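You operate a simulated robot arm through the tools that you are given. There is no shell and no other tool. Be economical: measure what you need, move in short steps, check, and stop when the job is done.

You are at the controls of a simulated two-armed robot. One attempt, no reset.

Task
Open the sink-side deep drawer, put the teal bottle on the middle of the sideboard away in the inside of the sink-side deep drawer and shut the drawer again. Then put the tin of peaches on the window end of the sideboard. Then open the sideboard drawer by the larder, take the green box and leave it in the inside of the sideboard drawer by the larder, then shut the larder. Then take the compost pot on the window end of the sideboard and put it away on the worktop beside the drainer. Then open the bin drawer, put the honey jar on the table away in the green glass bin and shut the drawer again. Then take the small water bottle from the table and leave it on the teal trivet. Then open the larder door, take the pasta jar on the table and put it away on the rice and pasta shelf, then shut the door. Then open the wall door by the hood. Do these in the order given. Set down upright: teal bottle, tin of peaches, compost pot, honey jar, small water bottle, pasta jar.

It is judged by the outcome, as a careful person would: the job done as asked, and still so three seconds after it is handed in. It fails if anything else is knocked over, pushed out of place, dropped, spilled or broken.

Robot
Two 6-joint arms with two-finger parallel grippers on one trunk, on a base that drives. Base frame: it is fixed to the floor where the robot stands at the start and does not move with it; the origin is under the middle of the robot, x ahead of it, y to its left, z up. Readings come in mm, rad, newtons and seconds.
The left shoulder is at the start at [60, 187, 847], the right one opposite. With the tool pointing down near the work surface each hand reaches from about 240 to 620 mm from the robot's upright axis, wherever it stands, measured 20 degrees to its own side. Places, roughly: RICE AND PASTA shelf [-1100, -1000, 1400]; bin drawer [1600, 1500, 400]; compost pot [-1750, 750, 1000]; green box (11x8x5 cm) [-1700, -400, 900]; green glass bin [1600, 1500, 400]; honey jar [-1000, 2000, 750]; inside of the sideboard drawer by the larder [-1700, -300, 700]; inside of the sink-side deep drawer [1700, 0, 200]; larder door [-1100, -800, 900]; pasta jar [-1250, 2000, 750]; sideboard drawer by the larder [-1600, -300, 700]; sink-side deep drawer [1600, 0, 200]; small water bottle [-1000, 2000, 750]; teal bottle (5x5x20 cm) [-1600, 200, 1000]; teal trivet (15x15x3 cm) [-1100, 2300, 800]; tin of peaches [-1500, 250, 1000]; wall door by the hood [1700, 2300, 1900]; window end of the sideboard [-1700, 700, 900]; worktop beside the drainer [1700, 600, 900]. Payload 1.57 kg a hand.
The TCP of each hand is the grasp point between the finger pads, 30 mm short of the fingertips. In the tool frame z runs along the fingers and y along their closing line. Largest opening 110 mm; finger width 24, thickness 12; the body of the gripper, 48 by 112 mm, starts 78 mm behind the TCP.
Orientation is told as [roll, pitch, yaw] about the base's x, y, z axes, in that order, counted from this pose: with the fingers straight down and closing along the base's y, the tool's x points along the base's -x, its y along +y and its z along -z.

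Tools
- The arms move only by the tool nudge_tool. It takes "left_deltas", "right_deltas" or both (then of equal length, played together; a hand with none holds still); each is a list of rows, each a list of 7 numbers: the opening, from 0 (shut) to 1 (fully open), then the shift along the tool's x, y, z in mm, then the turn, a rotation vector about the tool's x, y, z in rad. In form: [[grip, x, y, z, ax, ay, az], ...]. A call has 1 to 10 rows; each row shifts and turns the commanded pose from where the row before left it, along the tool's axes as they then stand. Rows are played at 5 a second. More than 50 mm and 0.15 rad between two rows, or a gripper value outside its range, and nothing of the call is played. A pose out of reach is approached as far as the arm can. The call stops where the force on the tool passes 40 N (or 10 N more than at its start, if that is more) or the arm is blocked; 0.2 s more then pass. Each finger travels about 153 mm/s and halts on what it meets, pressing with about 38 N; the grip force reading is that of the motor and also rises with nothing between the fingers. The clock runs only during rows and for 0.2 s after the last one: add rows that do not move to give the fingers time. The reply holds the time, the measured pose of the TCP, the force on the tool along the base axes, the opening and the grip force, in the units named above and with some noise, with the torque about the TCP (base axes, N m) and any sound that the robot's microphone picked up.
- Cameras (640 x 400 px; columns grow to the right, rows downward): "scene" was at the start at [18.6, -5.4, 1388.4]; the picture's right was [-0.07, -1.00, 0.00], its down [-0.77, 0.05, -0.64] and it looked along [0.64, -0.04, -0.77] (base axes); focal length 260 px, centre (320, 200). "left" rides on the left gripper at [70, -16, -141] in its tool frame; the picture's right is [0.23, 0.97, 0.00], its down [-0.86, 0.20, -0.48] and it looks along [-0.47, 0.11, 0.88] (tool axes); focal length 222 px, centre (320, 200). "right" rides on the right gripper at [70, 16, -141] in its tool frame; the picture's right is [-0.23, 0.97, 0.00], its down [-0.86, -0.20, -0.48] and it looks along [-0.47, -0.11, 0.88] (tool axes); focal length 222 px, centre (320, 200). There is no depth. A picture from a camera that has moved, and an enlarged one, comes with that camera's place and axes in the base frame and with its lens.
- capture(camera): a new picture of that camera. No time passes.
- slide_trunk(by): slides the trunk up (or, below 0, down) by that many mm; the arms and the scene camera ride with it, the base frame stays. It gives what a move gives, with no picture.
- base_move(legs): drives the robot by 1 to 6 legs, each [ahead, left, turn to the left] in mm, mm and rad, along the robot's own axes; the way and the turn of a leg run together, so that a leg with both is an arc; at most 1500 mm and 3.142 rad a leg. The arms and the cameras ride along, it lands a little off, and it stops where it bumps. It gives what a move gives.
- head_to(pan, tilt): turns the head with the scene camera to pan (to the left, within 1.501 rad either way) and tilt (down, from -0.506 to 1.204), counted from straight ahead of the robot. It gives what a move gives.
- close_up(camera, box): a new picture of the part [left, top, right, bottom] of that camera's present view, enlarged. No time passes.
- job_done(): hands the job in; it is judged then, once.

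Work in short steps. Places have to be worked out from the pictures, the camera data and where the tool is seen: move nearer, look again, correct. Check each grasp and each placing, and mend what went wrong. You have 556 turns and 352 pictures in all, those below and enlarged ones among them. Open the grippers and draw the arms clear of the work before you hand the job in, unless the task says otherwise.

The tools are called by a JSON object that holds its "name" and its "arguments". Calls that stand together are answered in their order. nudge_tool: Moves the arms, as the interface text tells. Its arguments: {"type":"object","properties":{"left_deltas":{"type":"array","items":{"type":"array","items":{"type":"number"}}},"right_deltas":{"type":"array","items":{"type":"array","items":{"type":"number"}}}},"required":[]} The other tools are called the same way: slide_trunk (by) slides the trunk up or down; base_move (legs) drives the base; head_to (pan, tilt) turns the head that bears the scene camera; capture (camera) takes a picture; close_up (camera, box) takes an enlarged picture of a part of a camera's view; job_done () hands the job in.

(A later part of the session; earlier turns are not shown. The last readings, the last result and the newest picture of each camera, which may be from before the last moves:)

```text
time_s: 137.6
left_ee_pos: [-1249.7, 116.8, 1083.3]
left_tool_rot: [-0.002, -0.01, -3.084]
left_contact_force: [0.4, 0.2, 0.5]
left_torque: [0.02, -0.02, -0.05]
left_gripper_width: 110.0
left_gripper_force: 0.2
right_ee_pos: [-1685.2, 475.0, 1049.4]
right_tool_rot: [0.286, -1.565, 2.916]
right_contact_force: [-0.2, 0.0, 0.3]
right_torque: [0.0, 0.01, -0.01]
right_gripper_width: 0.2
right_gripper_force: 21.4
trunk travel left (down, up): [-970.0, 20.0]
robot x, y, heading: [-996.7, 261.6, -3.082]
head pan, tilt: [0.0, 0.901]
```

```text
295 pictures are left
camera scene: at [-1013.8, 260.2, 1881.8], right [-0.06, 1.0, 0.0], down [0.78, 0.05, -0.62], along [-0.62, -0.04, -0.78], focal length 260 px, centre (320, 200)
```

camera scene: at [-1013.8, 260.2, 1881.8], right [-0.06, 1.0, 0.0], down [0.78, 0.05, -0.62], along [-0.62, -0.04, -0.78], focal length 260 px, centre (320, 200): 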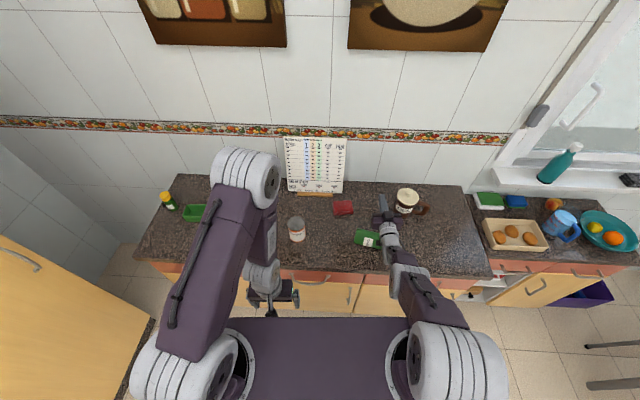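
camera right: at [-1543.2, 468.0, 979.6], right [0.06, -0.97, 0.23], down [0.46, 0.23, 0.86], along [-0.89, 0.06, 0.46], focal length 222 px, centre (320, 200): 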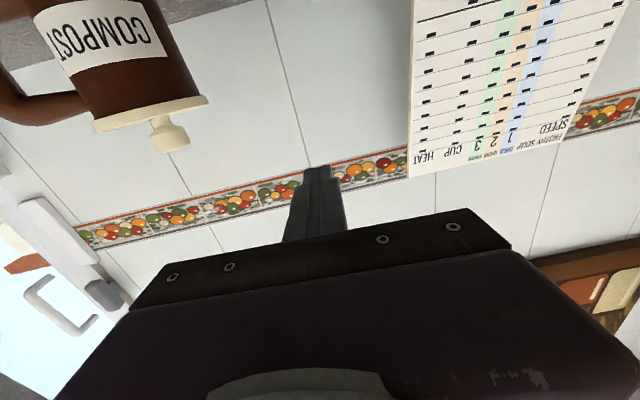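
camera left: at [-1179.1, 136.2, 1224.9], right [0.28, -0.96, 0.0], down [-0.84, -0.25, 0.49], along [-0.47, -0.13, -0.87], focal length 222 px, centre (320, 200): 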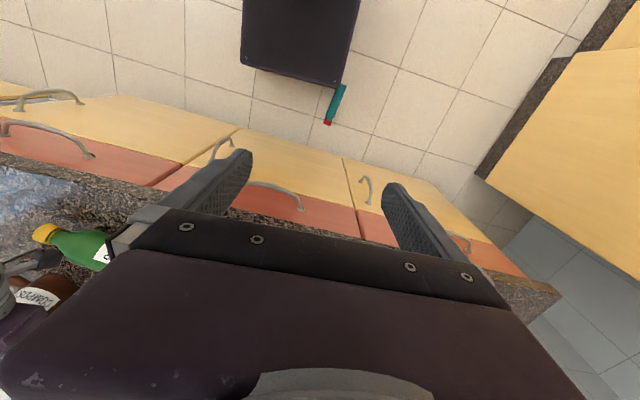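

It stays put. I back straight out so both hands clear the sideboard, then restore the right hand to pointing down.

{"name": "base_move", "arguments": {"legs": [[-420, 0, 0]]}}

{"name": "capture", "arguments": {"camera": "scene"}}

{"name": "capture", "arguments": {"camera": "left"}}

```text
time_s: 140.1
left_ee_pos: [-836.5, 140.5, 1082.4]
left_tool_rot: [-0.002, -0.009, -3.095]
left_contact_force: [-0.4, 0.0, 0.4]
left_torque: [-0.02, -0.03, 0.01]
left_gripper_width: 109.9
left_gripper_force: 0.1
right_ee_pos: [-1265.6, 504.9, 1047.8]
right_tool_rot: [0.225, -1.564, 2.966]
right_contact_force: [0.4, -0.2, -0.7]
right_torque: [-0.01, 0.02, 0.03]
right_gripper_width: 0.0
right_gripper_force: 20.9
trunk travel left (down, up): [-970.0, 20.0]
robot x, y, heading: [-582.9, 284.0, -3.094]
head pan, tilt: [0.0, 0.901]
```

```text
294 pictures are left
camera scene: at [-599.7, 282.6, 1881.8], right [-0.05, 1.0, 0.0], down [0.78, 0.04, -0.62], along [-0.62, -0.03, -0.78], focal length 260 px, centre (320, 200)
```

scene: 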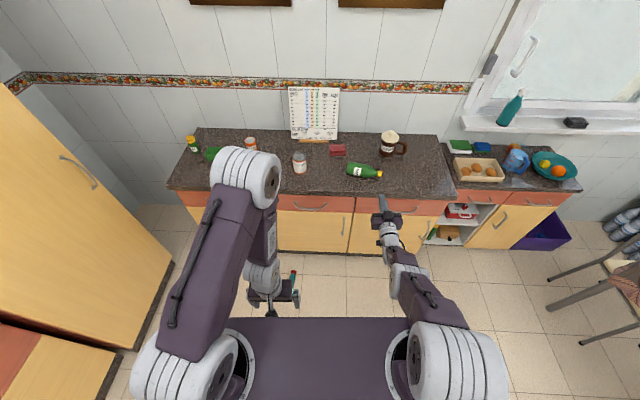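

```text
293 pictures are left
camera left: at [-765.2, 160.3, 1224.6], right [0.27, -0.96, 0.0], down [-0.84, -0.24, 0.49], along [-0.47, -0.13, -0.87], focal length 222 px, centre (320, 200)
```

left: 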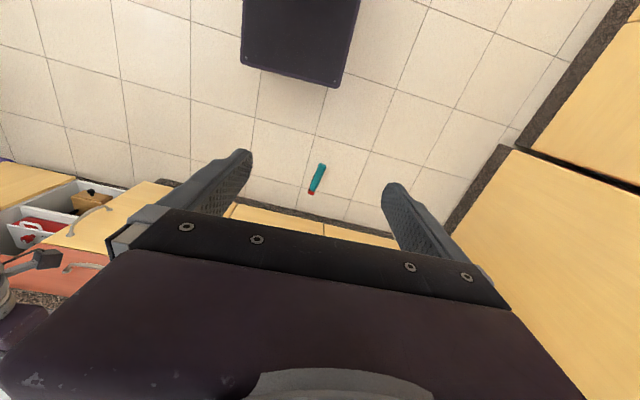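

Teal bottle lies from [-1191, 39] to cap [-1374, 48], in the open. I first bring the right hand back to pointing down, drawing it in as it turns.

{"name": "nudge_tool", "arguments": {"right_deltas": [[0.8, 0, 0, -25, 0, 0.15, 0], [0.8, 0, 0, -25, 0, 0.15, 0], [0.8, 0, 0, -25, 0, 0.15, 0], [0.8, 0, 0, -20, 0, 0.15, 0], [0.8, 15, 0, -10, 0, 0.15, 0], [0.8, 15, 0, 0, 0, 0.15, 0], [0.8, 15, 0, 0, 0, 0.15, 0], [0.8, 15, 0, 0, 0, 0.15, 0], [0.8, 15, 0, 0, 0, 0.15, 0], [0.8, 15, 0, 0, 0, 0.15, 0]]}}

{"name": "nudge_tool", "arguments": {"right_deltas": [[0.8, 0, 0, 0, 0, 0.07, 0], [0.8, 0, 0, 0, 0, 0, 0]]}}

```text
time_s: 142.3
left_ee_pos: [-836.6, 140.1, 1083.1]
left_tool_rot: [-0.001, -0.01, -3.093]
left_contact_force: [0.3, 0.4, -0.5]
left_torque: [-0.01, 0.0, 0.0]
left_gripper_width: 110.2
left_gripper_force: 0.0
right_ee_pos: [-1150.7, 501.0, 1009.8]
right_tool_rot: [0.062, -0.238, -3.086]
right_contact_force: [0.5, 0.1, 0.9]
right_torque: [-0.07, 0.02, 0.04]
right_gripper_width: 88.0
right_gripper_force: 0.0
right hand out of reach, approached as far as the arm can: row 1, 2, 8, 9
trunk travel left (down, up): [-970.0, 20.0]
robot x, y, heading: [-582.3, 285.6, -3.091]
head pan, tilt: [0.0, 0.901]
```

```text
time_s: 142.9
left_ee_pos: [-834.4, 141.8, 1084.2]
left_tool_rot: [-0.001, -0.011, -3.095]
left_contact_force: [-0.1, -0.8, 0.1]
left_torque: [0.01, 0.03, -0.01]
left_gripper_width: 110.1
left_gripper_force: 0.0
right_ee_pos: [-1137.4, 502.5, 1009.0]
right_tool_rot: [0.073, -0.182, -3.076]
right_contact_force: [0.0, 0.3, 0.0]
right_torque: [0.02, 0.02, 0.0]
right_gripper_width: 88.3
right_gripper_force: 0.1
right hand out of reach, approached as far as the arm can: row 1
trunk travel left (down, up): [-970.0, 20.0]
robot x, y, heading: [-582.8, 283.4, -3.094]
head pan, tilt: [0.0, 0.901]
```

Finish levelling the right hand and draw it in to a normal reach.

{"name": "nudge_tool", "arguments": {"right_deltas": [[0.8, 40, 0, 0, 0, 0, 0], [0.8, 40, 0, 0, 0.07, 0.09, 0], [0.8, 20, 0, 0, 0, 0.09, 0.02]]}}

{"name": "base_move", "arguments": {"legs": [[0, 0, -0.045], [0, 430, 0]]}}

{"name": "slide_trunk", "arguments": {"by": -400}}

{"name": "slide_trunk", "arguments": {"by": -350}}

{"name": "capture", "arguments": {"camera": "scene"}}

```text
time_s: 143.7
left_ee_pos: [-835.1, 141.8, 1084.3]
left_tool_rot: [-0.002, -0.008, -3.096]
left_contact_force: [0.6, 0.4, 0.2]
left_torque: [0.04, -0.04, -0.01]
left_gripper_width: 110.1
left_gripper_force: 0.0
right_ee_pos: [-1055.6, 508.2, 996.1]
right_tool_rot: [0.018, -0.113, -3.077]
right_contact_force: [-0.3, -0.8, -0.8]
right_torque: [0.01, -0.01, -0.01]
right_gripper_width: 88.0
right_gripper_force: 0.0
right hand out of reach, approached as far as the arm can: row 3
trunk travel left (down, up): [-970.0, 20.0]
robot x, y, heading: [-588.1, 285.2, -3.092]
head pan, tilt: [0.0, 0.901]
```

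```text
time_s: 146.7
left_ee_pos: [-840.4, -272.0, 1083.8]
left_tool_rot: [-0.001, -0.012, 3.139]
left_contact_force: [-0.2, 0.6, -1.3]
left_torque: [0.0, 0.01, 0.0]
left_gripper_width: 110.1
left_gripper_force: 0.0
right_ee_pos: [-1043.4, 105.0, 995.1]
right_tool_rot: [0.02, -0.115, -3.124]
right_contact_force: [0.1, -0.3, 0.0]
right_torque: [-0.07, 0.01, 0.01]
right_gripper_width: 88.2
right_gripper_force: 0.0
trunk travel left (down, up): [-970.0, 20.0]
robot x, y, heading: [-579.2, -139.3, 3.142]
head pan, tilt: [0.0, 0.901]
```

```text
time_s: 150.6
left_ee_pos: [-841.5, -274.6, 682.5]
left_tool_rot: [-0.001, -0.01, 3.141]
left_contact_force: [-0.1, 0.0, 0.2]
left_torque: [-0.01, 0.0, 0.0]
left_gripper_width: 109.6
left_gripper_force: 0.0
right_ee_pos: [-1042.5, 103.0, 596.7]
right_tool_rot: [0.017, -0.112, -3.125]
right_contact_force: [0.4, 0.2, 0.2]
right_torque: [-0.06, 0.0, 0.04]
right_gripper_width: 88.0
right_gripper_force: 0.1
trunk travel left (down, up): [-570.0, 420.0]
robot x, y, heading: [-582.8, -144.7, 3.134]
head pan, tilt: [0.0, 0.901]
```

```text
time_s: 154.0
left_ee_pos: [-840.3, -272.9, 333.4]
left_tool_rot: [-0.002, -0.011, 3.14]
left_contact_force: [1.0, 0.8, 0.3]
left_torque: [0.02, 0.0, -0.01]
left_gripper_width: 110.0
left_gripper_force: 0.2
right_ee_pos: [-1042.8, 103.9, 245.1]
right_tool_rot: [0.018, -0.114, -3.124]
right_contact_force: [-1.4, -0.1, 0.2]
right_torque: [0.05, -0.02, -0.01]
right_gripper_width: 88.0
right_gripper_force: 0.1
trunk travel left (down, up): [-220.0, 770.0]
robot x, y, heading: [-582.8, -142.2, 3.142]
head pan, tilt: [0.0, 0.901]
```

```text
292 pictures are left
camera scene: at [-596.1, -144.0, 1131.9], right [0.0, 1.0, 0.0], down [0.78, 0.0, -0.62], along [-0.62, 0.0, -0.78], focal length 260 px, centre (320, 200)
```

scene: 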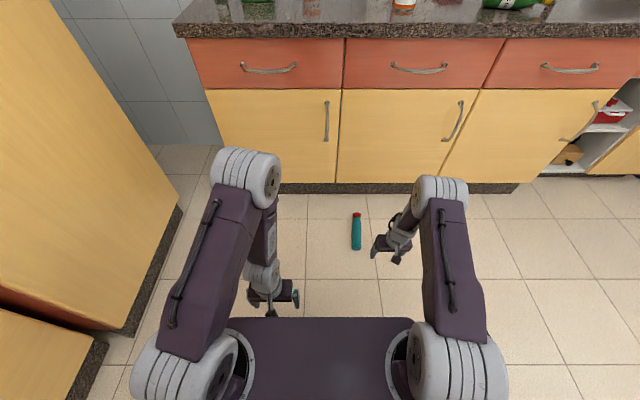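

Bottle is between the arms; grasp point about [-1318, 42]. Level the right hand first.

{"name": "nudge_tool", "arguments": {"right_deltas": [[0.8, 0, 0, 0, 0.018, 0.06, 0], [0.8, 0, 0, 0, 0, 0.054, 0], [0.8, 0, 20, 0, 0, 0, 0]]}}

{"name": "capture", "arguments": {"camera": "right"}}

```text
time_s: 154.8
left_ee_pos: [-840.5, -273.9, 334.5]
left_tool_rot: [-0.001, -0.012, 3.14]
left_contact_force: [-0.1, 0.3, 0.0]
left_torque: [0.01, 0.0, -0.01]
left_gripper_width: 110.2
left_gripper_force: 0.0
right_ee_pos: [-1022.2, 83.0, 245.0]
right_tool_rot: [0.03, -0.069, -3.124]
right_contact_force: [-0.5, 0.2, 0.2]
right_torque: [0.01, 0.0, 0.03]
right_gripper_width: 87.9
right_gripper_force: 0.0
right hand out of reach, approached as far as the arm can: row 1, 2, 3
trunk travel left (down, up): [-220.0, 770.0]
robot x, y, heading: [-586.0, -142.6, 3.14]
head pan, tilt: [0.0, 0.901]
```

```text
291 pictures are left
camera right: at [-944.6, 73.2, 380.2], right [-0.21, -0.98, 0.04], down [-0.83, 0.2, 0.53], along [-0.53, 0.07, -0.85], focal length 222 px, centre (320, 200)
```

right: 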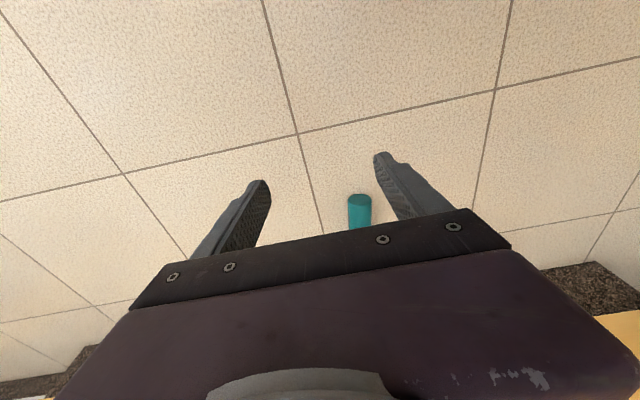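

Still flagged as out of reach though well inside the range — likely a wrist limit in this arm posture. I try raising and drawing the hand in while levelling.

{"name": "nudge_tool", "arguments": {"right_deltas": [[0.8, 0, 0, -40, 0, 0, 0], [0.8, 20, 0, -40, 0, 0, 0], [0.8, 40, 0, 0, 0, 0.05, 0], [0.8, 40, 0, 0, 0, 0.05, 0]]}}

{"name": "capture", "arguments": {"camera": "scene"}}

```text
time_s: 155.8
left_ee_pos: [-839.8, -273.4, 333.7]
left_tool_rot: [-0.001, -0.011, 3.139]
left_contact_force: [-0.5, -0.7, -0.4]
left_torque: [-0.04, 0.01, 0.03]
left_gripper_width: 109.8
left_gripper_force: 0.0
right_ee_pos: [-913.7, 87.6, 318.1]
right_tool_rot: [0.017, 0.042, -3.122]
right_contact_force: [-0.1, 0.4, -0.3]
right_torque: [0.01, 0.02, -0.02]
right_gripper_width: 88.0
right_gripper_force: 0.0
right hand out of reach, approached as far as the arm can: row 1
trunk travel left (down, up): [-220.0, 770.0]
robot x, y, heading: [-582.5, -143.9, 3.139]
head pan, tilt: [0.0, 0.901]
```

```text
290 pictures are left
camera scene: at [-596.1, -144.0, 1131.8], right [0.0, 1.0, 0.0], down [0.78, 0.0, -0.62], along [-0.62, 0.0, -0.78], focal length 260 px, centre (320, 200)
```

scene: 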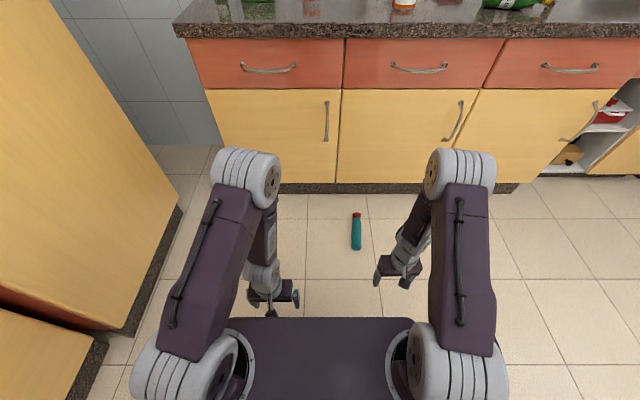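

Hand freed. The left arm is in its clean posture, so I'll pick up with the left: shift the base and look through the left camera.

{"name": "base_move", "arguments": {"legs": [[0, -315, 0], [240, 0, 0]]}}

{"name": "slide_trunk", "arguments": {"by": -120}}

{"name": "nudge_tool", "arguments": {"left_deltas": [[1, -45, 0, 0, 0, 0, 0], [1, -45, 0, 0, 0, 0, 0], [1, -45, 0, 0, 0, 0, 0], [1, -45, 0, 0, 0, 0, 0]]}}

{"name": "capture", "arguments": {"camera": "left"}}

```text
time_s: 159.3
left_ee_pos: [-1082.9, 40.4, 333.1]
left_tool_rot: [-0.003, -0.011, -3.14]
left_contact_force: [-0.1, 1.0, 0.6]
left_torque: [-0.02, -0.01, -0.06]
left_gripper_width: 109.9
left_gripper_force: 0.1
right_ee_pos: [-1156.7, 400.9, 318.6]
right_tool_rot: [0.019, 0.042, -3.117]
right_contact_force: [-0.5, 0.6, -0.5]
right_torque: [-0.04, 0.01, -0.01]
right_gripper_width: 87.8
right_gripper_force: 0.0
trunk travel left (down, up): [-220.0, 770.0]
robot x, y, heading: [-828.9, 171.0, -3.134]
head pan, tilt: [0.0, 0.901]
```

```text
time_s: 160.8
left_ee_pos: [-1081.7, 41.3, 213.8]
left_tool_rot: [-0.002, -0.01, -3.139]
left_contact_force: [0.5, 0.0, 0.5]
left_torque: [0.0, -0.01, 0.04]
left_gripper_width: 110.2
left_gripper_force: 0.0
right_ee_pos: [-1156.4, 400.9, 198.6]
right_tool_rot: [0.017, 0.042, -3.117]
right_contact_force: [0.6, 0.2, 0.2]
right_torque: [-0.01, -0.03, -0.01]
right_gripper_width: 88.1
right_gripper_force: 0.1
trunk travel left (down, up): [-100.0, 890.0]
robot x, y, heading: [-822.0, 172.5, -3.135]
head pan, tilt: [0.0, 0.901]
```

```text
time_s: 161.8
left_ee_pos: [-1265.3, 39.2, 212.7]
left_tool_rot: [0.0, -0.008, -3.139]
left_contact_force: [0.0, -0.5, -0.1]
left_torque: [0.02, -0.02, -0.01]
left_gripper_width: 110.2
left_gripper_force: 0.1
right_ee_pos: [-1157.5, 400.6, 197.3]
right_tool_rot: [0.017, 0.042, -3.117]
right_contact_force: [0.2, -1.3, 0.4]
right_torque: [-0.02, -0.01, -0.01]
right_gripper_width: 88.2
right_gripper_force: 0.1
trunk travel left (down, up): [-100.0, 890.0]
robot x, y, heading: [-825.5, 174.4, -3.136]
head pan, tilt: [0.0, 0.901]
```

```text
289 pictures are left
camera left: at [-1193.5, 55.1, 355.2], right [0.23, -0.97, 0.0], down [-0.85, -0.2, 0.49], along [-0.47, -0.11, -0.87], focal length 222 px, centre (320, 200)
```

left: 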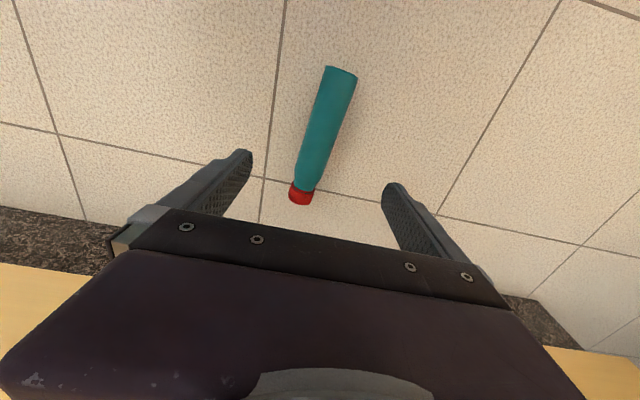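

Bottle axis from [-1182, 29] to cap [-1370, 48]. Align yaw by 0.1, move over [-1306, 41] and descend.

{"name": "nudge_tool", "arguments": {"left_deltas": [[0.8, -41, -3, 0, 0, 0, 0.1], [0.8, 0, 0, 40, 0, 0, 0], [0.8, 0, 0, 40, 0, 0, 0], [0.8, 0, 0, 40, 0, 0, 0]]}}

{"name": "capture", "arguments": {"camera": "left"}}

```text
time_s: 162.8
left_ee_pos: [-1306.4, 43.7, 94.2]
left_tool_rot: [0.001, -0.01, 3.043]
left_contact_force: [0.3, -0.5, -0.1]
left_torque: [0.04, -0.02, 0.01]
left_gripper_width: 88.2
left_gripper_force: 0.1
right_ee_pos: [-1157.3, 400.8, 198.8]
right_tool_rot: [0.019, 0.041, -3.118]
right_contact_force: [0.4, -0.3, 0.2]
right_torque: [0.03, 0.02, -0.01]
right_gripper_width: 87.8
right_gripper_force: 0.3
trunk travel left (down, up): [-100.0, 890.0]
robot x, y, heading: [-823.2, 171.6, -3.142]
head pan, tilt: [0.0, 0.901]
```

```text
288 pictures are left
camera left: at [-1232.4, 52.7, 236.4], right [0.13, -0.99, 0.0], down [-0.87, -0.12, 0.49], along [-0.48, -0.06, -0.87], focal length 222 px, centre (320, 200)
```

left: 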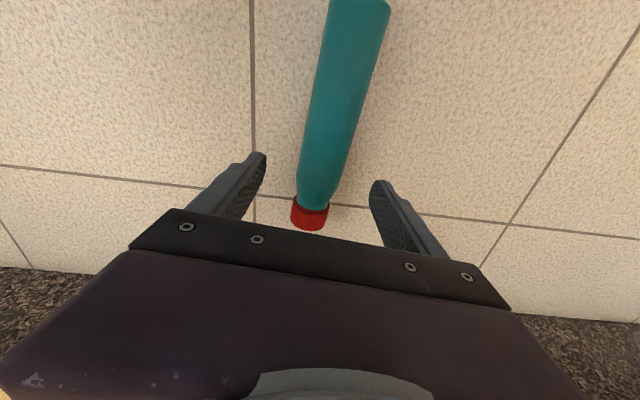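

Straddled well. Descend to z≈37 and close.

{"name": "nudge_tool", "arguments": {"left_deltas": [[0.8, 0, 0, 30, 0, 0, 0], [0.8, 0, 0, 27, 0, 0, 0], [0.4, 0, 0, 0, 0, 0, 0], [0, 0, 0, 0, 0, 0, 0], [0, 0, 0, 0, 0, 0, 0], [0, 0, 0, 0, 0, 0, 0]]}}

{"name": "capture", "arguments": {"camera": "left"}}

```text
time_s: 164.2
left_ee_pos: [-1305.1, 43.7, 38.0]
left_tool_rot: [0.001, -0.01, 3.043]
left_contact_force: [0.1, 0.0, 0.7]
left_torque: [0.03, 0.01, 0.01]
left_gripper_width: 44.1
left_gripper_force: 38.8
right_ee_pos: [-1156.8, 400.6, 198.5]
right_tool_rot: [0.017, 0.041, -3.118]
right_contact_force: [-0.4, -0.6, -0.5]
right_torque: [0.02, -0.02, -0.02]
right_gripper_width: 87.9
right_gripper_force: 0.0
trunk travel left (down, up): [-100.0, 890.0]
robot x, y, heading: [-823.5, 169.0, -3.139]
head pan, tilt: [0.0, 0.901]
```

```text
287 pictures are left
camera left: at [-1231.7, 52.8, 179.4], right [0.13, -0.99, 0.0], down [-0.87, -0.12, 0.49], along [-0.48, -0.06, -0.87], focal length 222 px, centre (320, 200)
```

left: 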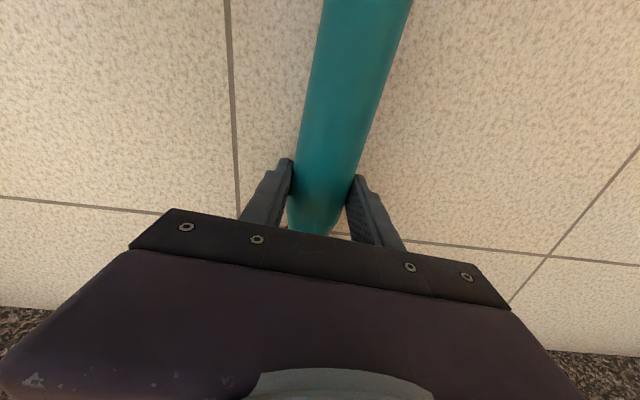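

Held (44 mm wide). I'll stand it upright on the open floor near the drawer and regrasp there, away from clutter. Lift, back off, turn and drive toward the drawer.

{"name": "nudge_tool", "arguments": {"left_deltas": [[0, 0, 0, -30, 0, 0, 0], [0, 0, 0, -30, 0, 0, 0]]}}

{"name": "slide_trunk", "arguments": {"by": 150}}

{"name": "base_move", "arguments": {"legs": [[-450, 0, 0], [0, 0, 3.08]]}}

{"name": "capture", "arguments": {"camera": "left"}}

```text
time_s: 164.8
left_ee_pos: [-1305.7, 42.3, 97.2]
left_tool_rot: [0.001, -0.01, 3.046]
left_contact_force: [-0.4, 0.4, -0.6]
left_torque: [-0.01, 0.04, 0.0]
left_gripper_width: 44.0
left_gripper_force: 38.1
right_ee_pos: [-1156.8, 399.6, 199.3]
right_tool_rot: [0.018, 0.042, -3.118]
right_contact_force: [0.2, 0.4, 0.3]
right_torque: [0.0, -0.01, 0.02]
right_gripper_width: 88.1
right_gripper_force: 0.1
trunk travel left (down, up): [-100.0, 890.0]
robot x, y, heading: [-825.6, 171.8, -3.138]
head pan, tilt: [0.0, 0.901]
```

```text
time_s: 166.6
left_ee_pos: [-1305.5, 42.4, 245.8]
left_tool_rot: [0.0, -0.011, 3.045]
left_contact_force: [-0.1, 0.7, -1.0]
left_torque: [-0.03, 0.02, 0.03]
left_gripper_width: 44.2
left_gripper_force: 38.0
right_ee_pos: [-1157.0, 401.0, 348.9]
right_tool_rot: [0.017, 0.041, -3.116]
right_contact_force: [0.6, -1.1, 0.4]
right_torque: [-0.01, 0.01, 0.03]
right_gripper_width: 87.9
right_gripper_force: 0.0
trunk travel left (down, up): [-250.0, 740.0]
robot x, y, heading: [-823.6, 171.1, -3.147]
head pan, tilt: [0.0, 0.901]
```

```text
time_s: 176.5
left_ee_pos: [120.5, 267.2, 246.9]
left_tool_rot: [-0.001, -0.009, -0.168]
left_contact_force: [0.0, 0.4, -0.4]
left_torque: [0.02, -0.03, -0.01]
left_gripper_width: 44.1
left_gripper_force: 38.1
right_ee_pos: [-53.8, -79.6, 348.6]
right_tool_rot: [0.017, 0.041, -0.047]
right_contact_force: [0.5, -0.4, 0.0]
right_torque: [-0.03, 0.0, 0.0]
right_gripper_width: 87.9
right_gripper_force: 0.1
trunk travel left (down, up): [-250.0, 740.0]
robot x, y, heading: [-369.1, 172.5, -0.067]
head pan, tilt: [0.0, 0.901]
```

```text
286 pictures are left
camera left: at [48.7, 263.0, 388.4], right [-0.06, 1.0, 0.0], down [0.87, 0.05, 0.49], along [0.49, 0.03, -0.87], focal length 222 px, centre (320, 200)
```

left: 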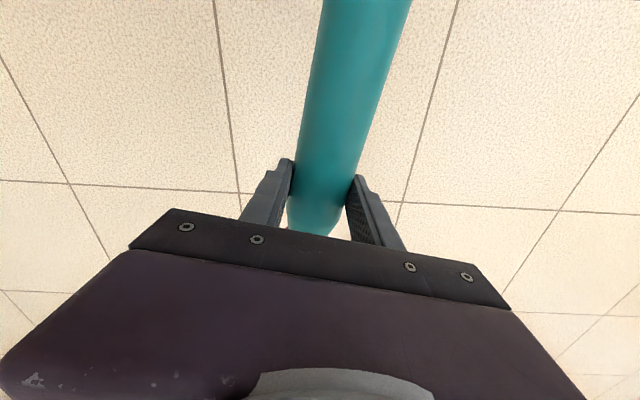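

Bottle is secure. Pitch the left hand forward while letting it move out and up so the wrist stays in range.

{"name": "nudge_tool", "arguments": {"left_deltas": [[0, -18, 0, -8, 0, -0.15, 0], [0, -19, 0, -5, 0, -0.15, 0], [0, -19.6, 0, -2.3, 0, -0.15, 0], [0, -19.7, 0, 0.6, 0, -0.15, 0], [0, -19.4, 0, 3.6, 0, -0.15, 0], [0, -18.6, 0, 6.4, 0, -0.15, 0], [0, -17.5, 0, 9.1, 0, -0.15, 0], [0, -15.9, 0, 11.6, 0, -0.15, 0], [0, -14, 0, 13.9, 0, -0.15, 0], [0, -11.7, 0, 15.8, 0, -0.15, 0]]}}

{"name": "capture", "arguments": {"camera": "scene"}}

```text
time_s: 178.7
left_ee_pos: [315.1, 229.6, 324.8]
left_tool_rot: [0.001, -1.51, -0.171]
left_contact_force: [-0.1, 0.4, 0.4]
left_torque: [0.02, 0.0, 0.0]
left_gripper_width: 43.8
left_gripper_force: 38.4
left hand out of reach, approached as far as the arm can: row 2, 7, 8, 9, 10
right_ee_pos: [-52.4, -78.8, 348.7]
right_tool_rot: [0.017, 0.041, -0.047]
right_contact_force: [-0.7, -0.7, 0.5]
right_torque: [0.0, 0.02, -0.03]
right_gripper_width: 88.3
right_gripper_force: 0.0
trunk travel left (down, up): [-250.0, 740.0]
robot x, y, heading: [-371.9, 174.2, -0.068]
head pan, tilt: [0.0, 0.901]
```

```text
285 pictures are left
camera scene: at [-351.0, 171.0, 1161.9], right [-0.07, -1.0, 0.0], down [-0.78, 0.05, -0.62], along [0.62, -0.04, -0.78], focal length 260 px, centre (320, 200)
```

scene: 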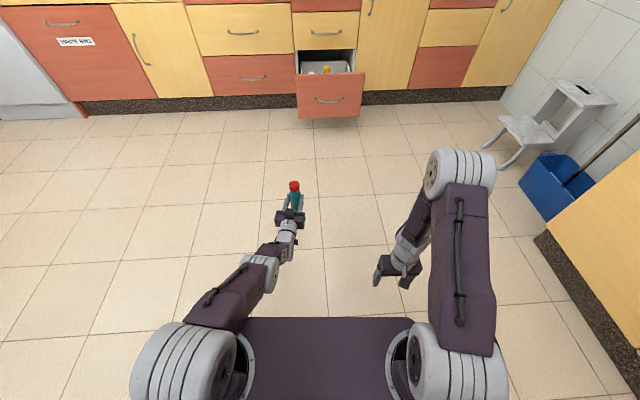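

The bottle now hangs upright, cap up. Finish the pitch and lower it to the floor with the trunk.

{"name": "nudge_tool", "arguments": {"left_deltas": [[0, 0, 0, 0, 0, -0.06, 0], [0, 0, 0, 0, 0, 0, 0]]}}

{"name": "slide_trunk", "arguments": {"by": -188}}

{"name": "capture", "arguments": {"camera": "left"}}

{"name": "close_up", "arguments": {"camera": "scene", "box": [220, 140, 380, 240]}}

```text
time_s: 179.3
left_ee_pos: [308.4, 230.4, 330.1]
left_tool_rot: [-0.266, -1.569, 0.095]
left_contact_force: [0.0, -0.9, -1.0]
left_torque: [0.01, 0.01, 0.01]
left_gripper_width: 44.4
left_gripper_force: 38.1
left hand out of reach, approached as far as the arm can: row 1
right_ee_pos: [-53.2, -78.6, 347.1]
right_tool_rot: [0.016, 0.042, -0.045]
right_contact_force: [-0.2, -0.5, -0.5]
right_torque: [-0.01, -0.03, 0.03]
right_gripper_width: 88.1
right_gripper_force: 0.1
trunk travel left (down, up): [-250.0, 740.0]
robot x, y, heading: [-370.1, 172.7, -0.068]
head pan, tilt: [0.0, 0.901]
```

```text
time_s: 181.4
left_ee_pos: [310.0, 231.0, 144.2]
left_tool_rot: [-0.289, -1.568, 0.119]
left_contact_force: [-0.1, 0.0, -0.9]
left_torque: [-0.02, 0.02, -0.01]
left_gripper_width: 43.9
left_gripper_force: 38.1
right_ee_pos: [-53.1, -78.5, 160.0]
right_tool_rot: [0.018, 0.043, -0.048]
right_contact_force: [0.1, -0.2, 1.2]
right_torque: [-0.01, -0.01, 0.04]
right_gripper_width: 87.7
right_gripper_force: 0.2
trunk travel left (down, up): [-62.0, 928.0]
robot x, y, heading: [-365.8, 172.2, -0.069]
head pan, tilt: [0.0, 0.901]
```

```text
284 pictures are left
camera left: at [168.0, 238.6, 74.9], right [0.16, 0.96, -0.23], down [-0.44, 0.28, 0.86], along [0.88, -0.04, 0.46], focal length 222 px, centre (320, 200)
```

left: 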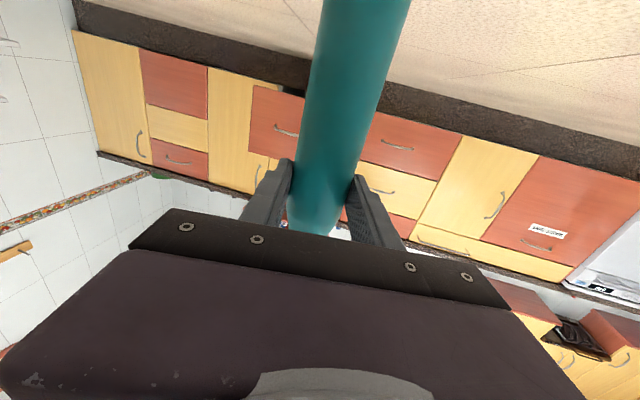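

```text
4.00 times, centred on (300, 190) of scene
camera zoom: at [-350.8, 171.3, 973.9], right [-0.07, -1.0, 0.0], down [-0.78, 0.05, -0.62], along [0.62, -0.04, -0.78], focal length 1040 px, centre (400, 240)
```

zoom: 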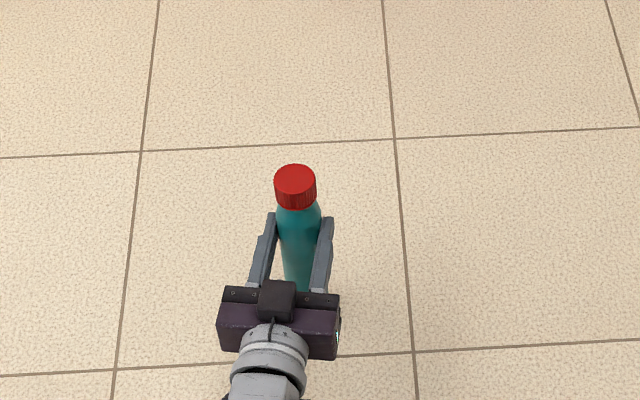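

Lower in small steps until the base touches the floor.

{"name": "nudge_tool", "arguments": {"left_deltas": [[0, 5, 0, 0, 0, 0, 0], [0, 5, 0, 0, 0, 0, 0], [0, 0, 0, 0, 0, 0, 0]]}}

{"name": "nudge_tool", "arguments": {"left_deltas": [[0, 4, 0, 0, 0, 0, 0], [0, 0, 0, 0, 0, 0, 0]]}}

{"name": "nudge_tool", "arguments": {"left_deltas": [[0, 4, 0, 0, 0, 0, 0], [0, 0, 0, 0, 0, 0, 0]]}}

```text
time_s: 182.2
left_ee_pos: [309.6, 230.6, 142.7]
left_tool_rot: [-0.273, -1.571, 0.105]
left_contact_force: [0.9, 0.4, -1.4]
left_torque: [-0.02, 0.0, -0.01]
left_gripper_width: 44.2
left_gripper_force: 37.6
left hand out of reach, approached as far as the arm can: row 1, 2
right_ee_pos: [-53.6, -79.8, 160.0]
right_tool_rot: [0.019, 0.041, -0.046]
right_contact_force: [0.1, -1.1, 0.4]
right_torque: [0.02, -0.02, 0.02]
right_gripper_width: 87.6
right_gripper_force: 0.0
trunk travel left (down, up): [-62.0, 928.0]
robot x, y, heading: [-368.6, 172.0, -0.065]
head pan, tilt: [0.0, 0.901]
```

```text
time_s: 182.8
left_ee_pos: [308.4, 230.1, 140.9]
left_tool_rot: [-0.309, -1.569, 0.141]
left_contact_force: [0.3, 0.6, -0.3]
left_torque: [0.0, 0.0, 0.01]
left_gripper_width: 44.3
left_gripper_force: 38.2
right_ee_pos: [-52.9, -79.9, 159.8]
right_tool_rot: [0.017, 0.044, -0.048]
right_contact_force: [1.0, 0.2, 0.1]
right_torque: [-0.01, 0.01, 0.05]
right_gripper_width: 88.0
right_gripper_force: 0.1
trunk travel left (down, up): [-62.0, 928.0]
robot x, y, heading: [-368.3, 171.2, -0.074]
head pan, tilt: [0.0, 0.901]
```

```text
time_s: 183.4
left_ee_pos: [307.2, 230.4, 141.4]
left_tool_rot: [-0.274, -1.571, 0.105]
left_contact_force: [0.7, -0.5, -0.4]
left_torque: [0.01, 0.01, -0.03]
left_gripper_width: 44.1
left_gripper_force: 37.9
left hand out of reach, approached as far as the arm can: row 1
right_ee_pos: [-52.6, -79.0, 160.0]
right_tool_rot: [0.018, 0.042, -0.048]
right_contact_force: [0.4, -0.8, -0.3]
right_torque: [0.0, 0.02, 0.0]
right_gripper_width: 87.9
right_gripper_force: 0.0
trunk travel left (down, up): [-62.0, 928.0]
robot x, y, heading: [-367.8, 175.0, -0.067]
head pan, tilt: [0.0, 0.901]
```

Arm is at its limit downward here; use the trunk for the last bit, in small steps.

{"name": "slide_trunk", "arguments": {"by": -12}}

{"name": "slide_trunk", "arguments": {"by": -5}}

{"name": "slide_trunk", "arguments": {"by": -4}}

```text
time_s: 184.0
left_ee_pos: [307.7, 230.3, 130.0]
left_tool_rot: [-0.289, -1.569, 0.117]
left_contact_force: [-0.3, 0.7, -0.5]
left_torque: [0.02, 0.03, 0.0]
left_gripper_width: 44.2
left_gripper_force: 38.0
right_ee_pos: [-52.2, -79.2, 148.4]
right_tool_rot: [0.019, 0.043, -0.048]
right_contact_force: [-0.2, 0.1, -1.1]
right_torque: [0.0, 0.03, -0.02]
right_gripper_width: 87.9
right_gripper_force: 0.0
trunk travel left (down, up): [-50.0, 940.0]
robot x, y, heading: [-368.9, 167.4, -0.062]
head pan, tilt: [0.0, 0.901]
```

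```text
time_s: 184.5
left_ee_pos: [307.4, 231.5, 124.3]
left_tool_rot: [-0.35, -1.568, 0.182]
left_contact_force: [0.2, 0.8, 0.5]
left_torque: [-0.01, -0.05, -0.02]
left_gripper_width: 44.1
left_gripper_force: 37.4
right_ee_pos: [-53.3, -79.4, 143.9]
right_tool_rot: [0.017, 0.044, -0.047]
right_contact_force: [1.4, 0.3, 0.1]
right_torque: [0.0, -0.01, -0.04]
right_gripper_width: 88.0
right_gripper_force: 0.0
trunk travel left (down, up): [-45.0, 945.0]
robot x, y, heading: [-368.2, 168.9, -0.066]
head pan, tilt: [0.0, 0.901]
```

```text
time_s: 185.0
left_ee_pos: [308.6, 230.3, 124.3]
left_tool_rot: [-3.071, -1.565, 2.904]
left_contact_force: [1.3, 0.4, 12.1]
left_torque: [-0.08, -0.42, -0.02]
left_gripper_width: 44.3
left_gripper_force: 38.1
right_ee_pos: [-52.4, -79.6, 139.6]
right_tool_rot: [0.017, 0.04, -0.047]
right_contact_force: [0.8, -0.5, -0.2]
right_torque: [0.01, -0.01, -0.01]
right_gripper_width: 88.0
right_gripper_force: 0.1
trunk travel left (down, up): [-41.0, 949.0]
robot x, y, heading: [-369.9, 174.3, -0.068]
head pan, tilt: [0.0, 0.901]
```

On the floor (12 N). Open the fingers and back straight away.

{"name": "nudge_tool", "arguments": {"left_deltas": [[0.5, 0, 0, 0, 0, 0, 0], [0.8, 0, 0, 0, 0, 0, 0], [1, 0, 0, 0, 0, 0, 0], [1, 0, 0, 0, 0, 0, 0]]}}

{"name": "nudge_tool", "arguments": {"left_deltas": [[1, 0, 0, -30, 0, 0, 0], [1, 0, 0, -30, 0, 0, 0]]}}

{"name": "base_move", "arguments": {"legs": [[-150, 0, 0]]}}

{"name": "capture", "arguments": {"camera": "scene"}}

```text
time_s: 186.0
left_ee_pos: [306.3, 230.1, 119.4]
left_tool_rot: [-0.262, -1.57, 0.093]
left_contact_force: [-0.1, 0.3, 0.2]
left_torque: [0.03, -0.01, 0.0]
left_gripper_width: 109.8
left_gripper_force: 0.1
right_ee_pos: [-52.6, -80.8, 139.4]
right_tool_rot: [0.019, 0.043, -0.047]
right_contact_force: [0.1, 1.1, 0.3]
right_torque: [0.0, -0.01, -0.06]
right_gripper_width: 88.1
right_gripper_force: 0.0
trunk travel left (down, up): [-41.0, 949.0]
robot x, y, heading: [-369.0, 168.7, -0.068]
head pan, tilt: [0.0, 0.901]
```

```text
time_s: 186.8
left_ee_pos: [288.8, 233.6, 128.0]
left_tool_rot: [3.058, -1.527, 3.06]
left_contact_force: [1.0, -0.1, 0.4]
left_torque: [-0.01, 0.0, -0.03]
left_gripper_width: 110.0
left_gripper_force: 0.0
left hand out of reach, approached as far as the arm can: row 1, 2
right_ee_pos: [-52.2, -78.6, 144.7]
right_tool_rot: [0.023, 0.026, -0.046]
right_contact_force: [-0.3, -1.1, 0.3]
right_torque: [-0.02, 0.02, 0.01]
right_gripper_width: 88.0
right_gripper_force: 0.0
trunk travel left (down, up): [-41.0, 949.0]
robot x, y, heading: [-363.7, 171.4, -0.066]
head pan, tilt: [0.0, 0.901]
stopped in row 2 (left hand): the arm was blocked; the commanded pose is now the measured one
```

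```text
time_s: 188.2
left_ee_pos: [139.4, 242.0, 130.0]
left_tool_rot: [3.05, -1.525, 3.066]
left_contact_force: [-0.7, 0.1, 0.0]
left_torque: [-0.01, -0.01, 0.0]
left_gripper_width: 110.1
left_gripper_force: 0.0
right_ee_pos: [-203.7, -69.0, 146.6]
right_tool_rot: [0.024, 0.028, -0.047]
right_contact_force: [0.2, -0.2, 0.6]
right_torque: [-0.01, 0.03, 0.01]
right_gripper_width: 88.1
right_gripper_force: 0.1
trunk travel left (down, up): [-41.0, 949.0]
robot x, y, heading: [-517.5, 182.7, -0.066]
head pan, tilt: [0.0, 0.901]
```

```text
282 pictures are left
camera scene: at [-511.7, 177.1, 955.9], right [-0.07, -1.0, -0.01], down [-0.77, 0.06, -0.63], along [0.63, -0.04, -0.78], focal length 260 px, centre (320, 200)
```

scene: 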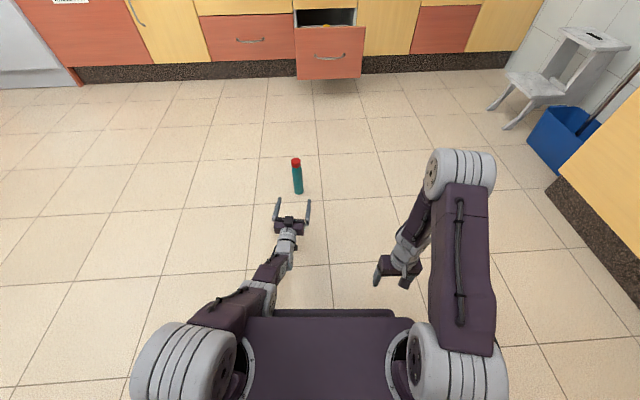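

The bottle stands upright at about [308, 231]. Raise the trunk and bring the left hand back to pointing down along the reversed path.

{"name": "slide_trunk", "arguments": {"by": 300}}

{"name": "nudge_tool", "arguments": {"left_deltas": [[1, 9.3, 0, -17.4, 0, 0.15, 0], [1, 11.7, 0, -15.8, 0, 0.15, 0], [1, 14, 0, -13.9, 0, 0.15, 0], [1, 15.9, 0, -11.6, 0, 0.15, 0], [1, 17.5, 0, -9.1, 0, 0.15, 0], [1, 18.6, 0, -6.4, 0, 0.15, 0], [1, 19.4, 0, -3.6, 0, 0.15, 0], [1, 19.7, 0, -0.6, 0, 0.15, 0], [1, 19.6, 0, 2.3, 0, 0.15, 0], [1, 19, 0, 5.2, 0, 0.15, 0]]}}

```text
time_s: 191.2
left_ee_pos: [140.8, 243.6, 418.0]
left_tool_rot: [-3.044, -1.535, 2.877]
left_contact_force: [-0.4, 0.7, -0.8]
left_torque: [0.0, 0.0, 0.0]
left_gripper_width: 110.0
left_gripper_force: 0.0
right_ee_pos: [-203.3, -69.0, 438.9]
right_tool_rot: [0.016, 0.043, -0.046]
right_contact_force: [-0.4, -0.2, 0.8]
right_torque: [-0.01, 0.0, -0.01]
right_gripper_width: 87.9
right_gripper_force: 0.0
trunk travel left (down, up): [-341.0, 649.0]
robot x, y, heading: [-516.4, 181.0, -0.064]
head pan, tilt: [0.0, 0.901]
```

```text
time_s: 193.4
left_ee_pos: [69.4, 262.7, 253.5]
left_tool_rot: [0.042, -0.475, -0.154]
left_contact_force: [-0.4, 0.5, -1.4]
left_torque: [0.0, -0.01, -0.01]
left_gripper_width: 110.0
left_gripper_force: 0.0
left hand out of reach, approached as far as the arm can: row 1, 2, 3, 4, 5, 6, 7, 8, 9, 10
right_ee_pos: [-202.9, -69.2, 439.6]
right_tool_rot: [0.018, 0.04, -0.047]
right_contact_force: [0.6, 0.6, 0.6]
right_torque: [0.0, 0.0, 0.03]
right_gripper_width: 88.0
right_gripper_force: 0.0
trunk travel left (down, up): [-341.0, 649.0]
robot x, y, heading: [-518.1, 182.7, -0.068]
head pan, tilt: [0.0, 0.901]
```

Still pitched 0.47 and low; raise and draw in while levelling.

{"name": "nudge_tool", "arguments": {"left_deltas": [[1, 13, 0, -40, 0, 0.05, 0], [1, 15, 0, -38, 0, 0.08, 0], [1, 18, 0, -36, 0, 0.1, 0], [1, 25, 0, -25, 0, 0.1, 0], [1, 30, 0, -10, 0, 0.1, 0], [1, 30, 0, 0, 0, 0.045, 0]]}}

{"name": "capture", "arguments": {"camera": "scene"}}

```text
time_s: 194.8
left_ee_pos: [-96.3, 286.9, 347.3]
left_tool_rot: [0.041, -0.003, -0.135]
left_contact_force: [0.6, 0.5, -0.4]
left_torque: [0.0, 0.02, 0.04]
left_gripper_width: 109.8
left_gripper_force: 0.1
left hand out of reach, approached as far as the arm can: row 1, 5
right_ee_pos: [-202.9, -69.3, 439.0]
right_tool_rot: [0.017, 0.042, -0.049]
right_contact_force: [0.0, -0.6, 0.5]
right_torque: [0.02, -0.02, 0.01]
right_gripper_width: 87.8
right_gripper_force: 0.1
trunk travel left (down, up): [-341.0, 649.0]
robot x, y, heading: [-518.5, 184.4, -0.071]
head pan, tilt: [0.0, 0.901]
```

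```text
281 pictures are left
camera scene: at [-500.1, 181.4, 1252.8], right [-0.07, -1.0, 0.0], down [-0.78, 0.05, -0.62], along [0.62, -0.04, -0.78], focal length 260 px, centre (320, 200)
```

scene: 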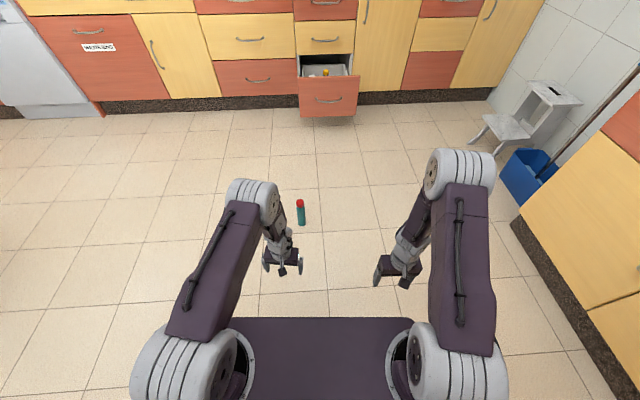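

Left hand is level again. Drive so it is nearly over the bottle and look from above.

{"name": "nudge_tool", "arguments": {"left_deltas": [[0.8, 0, 0, 0, 0.04, 0, -0.06]]}}

{"name": "base_move", "arguments": {"legs": [[300, -25, 0]]}}

{"name": "capture", "arguments": {"camera": "left"}}

```text
time_s: 195.2
left_ee_pos: [-94.3, 290.3, 345.9]
left_tool_rot: [0.035, -0.047, -0.103]
left_contact_force: [0.3, -0.7, 0.1]
left_torque: [0.02, -0.01, -0.06]
left_gripper_width: 87.9
left_gripper_force: 0.0
left hand out of reach, approached as far as the arm can: row 1
right_ee_pos: [-202.8, -69.1, 439.4]
right_tool_rot: [0.018, 0.043, -0.047]
right_contact_force: [-0.5, -0.2, 0.1]
right_torque: [0.01, 0.01, -0.01]
right_gripper_width: 88.0
right_gripper_force: 0.1
trunk travel left (down, up): [-341.0, 649.0]
robot x, y, heading: [-515.7, 181.2, -0.066]
head pan, tilt: [0.0, 0.901]
```

```text
time_s: 197.3
left_ee_pos: [204.7, 240.9, 346.3]
left_tool_rot: [0.037, -0.046, -0.11]
left_contact_force: [-0.6, 0.0, -0.4]
left_torque: [0.0, 0.05, 0.04]
left_gripper_width: 87.8
left_gripper_force: 0.1
right_ee_pos: [93.8, -117.9, 439.4]
right_tool_rot: [0.017, 0.042, -0.054]
right_contact_force: [-1.0, -0.3, 0.6]
right_torque: [0.0, 0.05, -0.04]
right_gripper_width: 88.2
right_gripper_force: 0.1
trunk travel left (down, up): [-341.0, 649.0]
robot x, y, heading: [-215.6, 139.3, -0.073]
head pan, tilt: [0.0, 0.901]
```

```text
280 pictures are left
camera left: at [128.4, 227.7, 484.4], right [-0.12, 0.99, 0.03], down [0.85, 0.09, 0.52], along [0.52, 0.09, -0.85], focal length 222 px, centre (320, 200)
```

left: 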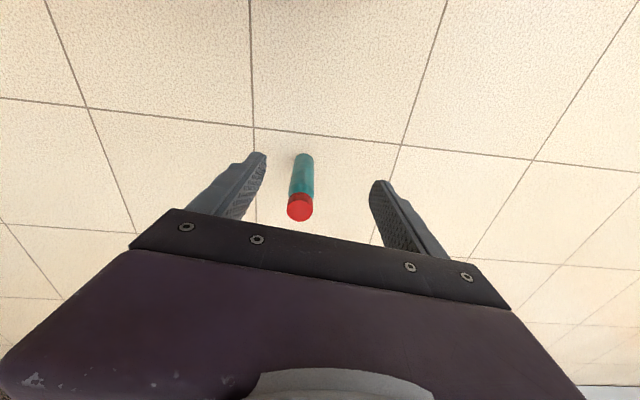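

Bottle at [317, 229]. The arm dislikes hanging low relative to the shoulders, so I raise the hand 90 mm while levelling, then use the trunk to descend.

{"name": "nudge_tool", "arguments": {"left_deltas": [[0.8, 0, 0, -45, 0, 0, 0], [0.8, 0, 0, -45, 0.037, 0.047, 0], [0.8, 0, 0, 0, 0, 0, 0]]}}

{"name": "slide_trunk", "arguments": {"by": -160}}

{"name": "base_move", "arguments": {"legs": [[105, 0, 0]]}}

{"name": "capture", "arguments": {"camera": "left"}}

```text
time_s: 198.1
left_ee_pos: [188.6, 241.8, 420.7]
left_tool_rot: [0.028, -0.025, -0.107]
left_contact_force: [-0.3, 0.2, 0.2]
left_torque: [-0.02, -0.02, 0.02]
left_gripper_width: 87.9
left_gripper_force: 0.0
left hand out of reach, approached as far as the arm can: row 2
right_ee_pos: [94.9, -118.2, 439.3]
right_tool_rot: [0.019, 0.044, -0.053]
right_contact_force: [0.4, -0.3, -0.1]
right_torque: [0.01, -0.02, -0.03]
right_gripper_width: 88.2
right_gripper_force: 0.2
trunk travel left (down, up): [-341.0, 649.0]
robot x, y, heading: [-221.5, 136.8, -0.078]
head pan, tilt: [0.0, 0.901]
```

```text
time_s: 199.9
left_ee_pos: [187.4, 241.6, 258.7]
left_tool_rot: [0.028, -0.025, -0.106]
left_contact_force: [0.1, 0.6, -0.7]
left_torque: [-0.02, 0.03, 0.04]
left_gripper_width: 87.9
left_gripper_force: 0.1
right_ee_pos: [93.8, -118.2, 279.9]
right_tool_rot: [0.018, 0.042, -0.054]
right_contact_force: [-0.2, 0.1, -0.1]
right_torque: [0.02, -0.01, -0.02]
right_gripper_width: 87.8
right_gripper_force: 0.1
trunk travel left (down, up): [-181.0, 809.0]
robot x, y, heading: [-220.8, 138.6, -0.077]
head pan, tilt: [0.0, 0.901]
```

```text
time_s: 201.1
left_ee_pos: [294.3, 235.4, 259.5]
left_tool_rot: [0.027, -0.025, -0.106]
left_contact_force: [0.3, 0.5, 0.4]
left_torque: [-0.01, 0.0, -0.03]
left_gripper_width: 88.1
left_gripper_force: 0.0
right_ee_pos: [199.8, -125.7, 279.6]
right_tool_rot: [0.019, 0.042, -0.054]
right_contact_force: [-0.7, 0.8, 0.6]
right_torque: [0.0, 0.0, -0.02]
right_gripper_width: 88.0
right_gripper_force: 0.1
trunk travel left (down, up): [-181.0, 809.0]
robot x, y, heading: [-110.4, 127.8, -0.073]
head pan, tilt: [0.0, 0.901]
```

```text
279 pictures are left
camera left: at [219.3, 222.8, 399.8], right [-0.13, 0.99, 0.02], down [0.86, 0.1, 0.51], along [0.5, 0.08, -0.86], focal length 222 px, centre (320, 200)
```

left: 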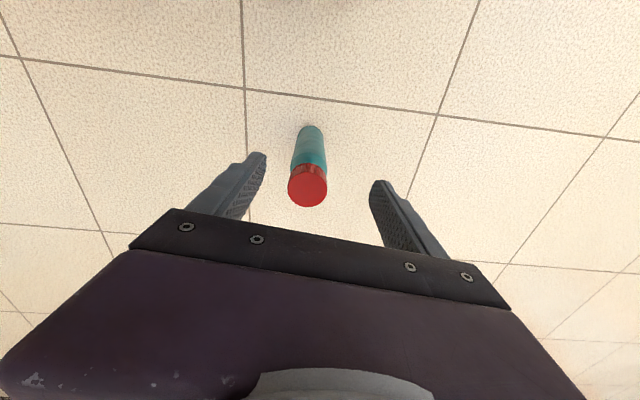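

Centre over the bottle: shift 25 mm ahead, 4 mm right; then lower with the trunk.

{"name": "nudge_tool", "arguments": {"left_deltas": [[0.75, -25, -4, 0, 0, 0, 0], [0.75, 0, 0, 0, 0, 0, 0]]}}

{"name": "slide_trunk", "arguments": {"by": -60}}

{"name": "capture", "arguments": {"camera": "left"}}

```text
time_s: 201.7
left_ee_pos: [311.2, 229.3, 257.2]
left_tool_rot: [0.041, -0.036, -0.104]
left_contact_force: [-0.1, -0.3, 0.3]
left_torque: [0.0, -0.03, 0.0]
left_gripper_width: 82.5
left_gripper_force: 0.1
left hand out of reach, approached as far as the arm can: row 1
right_ee_pos: [200.5, -124.4, 279.5]
right_tool_rot: [0.019, 0.043, -0.052]
right_contact_force: [0.1, 0.3, -0.2]
right_torque: [0.02, 0.02, -0.01]
right_gripper_width: 87.9
right_gripper_force: 0.1
trunk travel left (down, up): [-181.0, 809.0]
robot x, y, heading: [-113.8, 127.8, -0.077]
head pan, tilt: [0.0, 0.901]
```

```text
time_s: 202.7
left_ee_pos: [310.3, 229.0, 197.6]
left_tool_rot: [0.04, -0.035, -0.105]
left_contact_force: [0.6, 0.1, 0.1]
left_torque: [0.01, 0.0, -0.02]
left_gripper_width: 82.4
left_gripper_force: 0.1
right_ee_pos: [199.1, -125.2, 218.9]
right_tool_rot: [0.017, 0.043, -0.053]
right_contact_force: [-0.2, -0.2, 0.0]
right_torque: [0.0, -0.02, 0.03]
right_gripper_width: 88.1
right_gripper_force: 0.1
trunk travel left (down, up): [-121.0, 869.0]
robot x, y, heading: [-113.2, 127.4, -0.074]
head pan, tilt: [0.0, 0.901]
```

```text
278 pictures are left
camera left: at [234.7, 215.3, 336.8], right [-0.13, 0.99, 0.03], down [0.85, 0.09, 0.52], along [0.51, 0.09, -0.86], focal length 222 px, centre (320, 200)
```

left: 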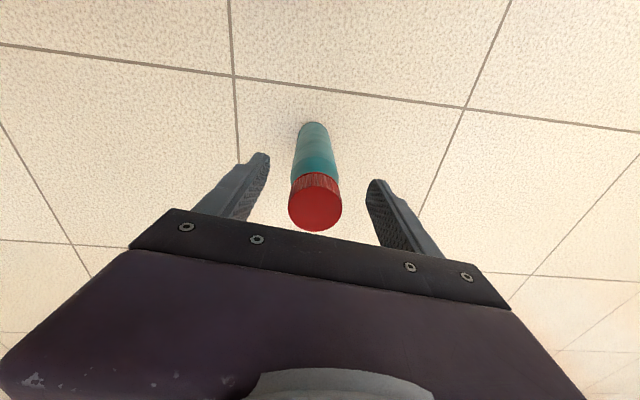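

Good alignment; creep 8 mm ahead, lower to TCP z≈136 and close.

{"name": "base_move", "arguments": {"legs": [[8, 0, 0]]}}

{"name": "slide_trunk", "arguments": {"by": -60}}

{"name": "nudge_tool", "arguments": {"left_deltas": [[0.5, 0, 0, 0, 0, 0, 0], [0.2, 0, 0, 0, 0, 0, 0], [0, 0, 0, 0, 0, 0, 0], [0, 0, 0, 0, 0, 0, 0], [0, 0, 0, 0, 0, 0, 0]]}}

{"name": "capture", "arguments": {"camera": "left"}}

```text
time_s: 203.4
left_ee_pos: [317.7, 228.7, 197.8]
left_tool_rot: [0.041, -0.035, -0.104]
left_contact_force: [0.5, 0.1, 0.5]
left_torque: [0.0, 0.0, -0.03]
left_gripper_width: 82.6
left_gripper_force: 0.0
right_ee_pos: [206.7, -125.9, 219.3]
right_tool_rot: [0.017, 0.042, -0.052]
right_contact_force: [-0.2, -0.3, -0.4]
right_torque: [0.01, -0.02, 0.01]
right_gripper_width: 87.7
right_gripper_force: 0.0
trunk travel left (down, up): [-121.0, 869.0]
robot x, y, heading: [-104.3, 128.3, -0.073]
head pan, tilt: [0.0, 0.901]
```

```text
time_s: 204.4
left_ee_pos: [318.5, 230.1, 137.9]
left_tool_rot: [0.039, -0.034, -0.106]
left_contact_force: [-0.6, 0.2, -0.7]
left_torque: [0.03, 0.03, 0.04]
left_gripper_width: 82.8
left_gripper_force: 0.1
right_ee_pos: [207.4, -126.6, 159.3]
right_tool_rot: [0.02, 0.042, -0.052]
right_contact_force: [0.0, 0.2, -0.1]
right_torque: [0.01, 0.01, 0.0]
right_gripper_width: 87.9
right_gripper_force: 0.1
trunk travel left (down, up): [-61.0, 929.0]
robot x, y, heading: [-108.9, 126.6, -0.072]
head pan, tilt: [0.0, 0.901]
```

```text
time_s: 205.6
left_ee_pos: [317.8, 229.4, 138.5]
left_tool_rot: [0.04, -0.035, -0.104]
left_contact_force: [0.4, 0.9, 1.5]
left_torque: [0.11, -0.09, 0.04]
left_gripper_width: 44.7
left_gripper_force: 37.8
right_ee_pos: [207.7, -126.6, 159.0]
right_tool_rot: [0.017, 0.043, -0.054]
right_contact_force: [-0.3, 0.2, 0.1]
right_torque: [-0.02, 0.0, 0.0]
right_gripper_width: 88.0
right_gripper_force: 0.1
trunk travel left (down, up): [-61.0, 929.0]
robot x, y, heading: [-101.5, 125.5, -0.07]
head pan, tilt: [0.0, 0.901]
```

```text
277 pictures are left
camera left: at [242.6, 214.8, 276.8], right [-0.13, 0.99, 0.03], down [0.85, 0.09, 0.52], along [0.51, 0.09, -0.86], focal length 222 px, centre (320, 200)
```

left: 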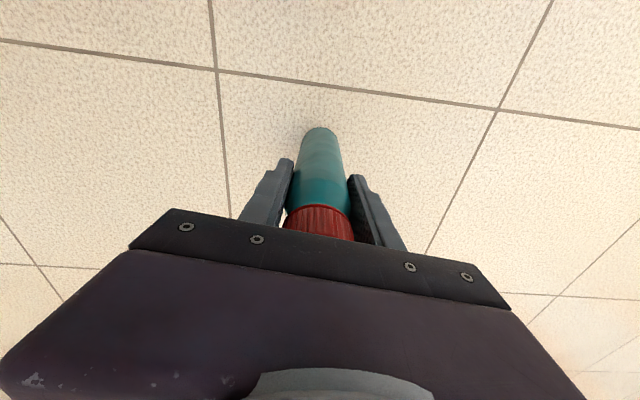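

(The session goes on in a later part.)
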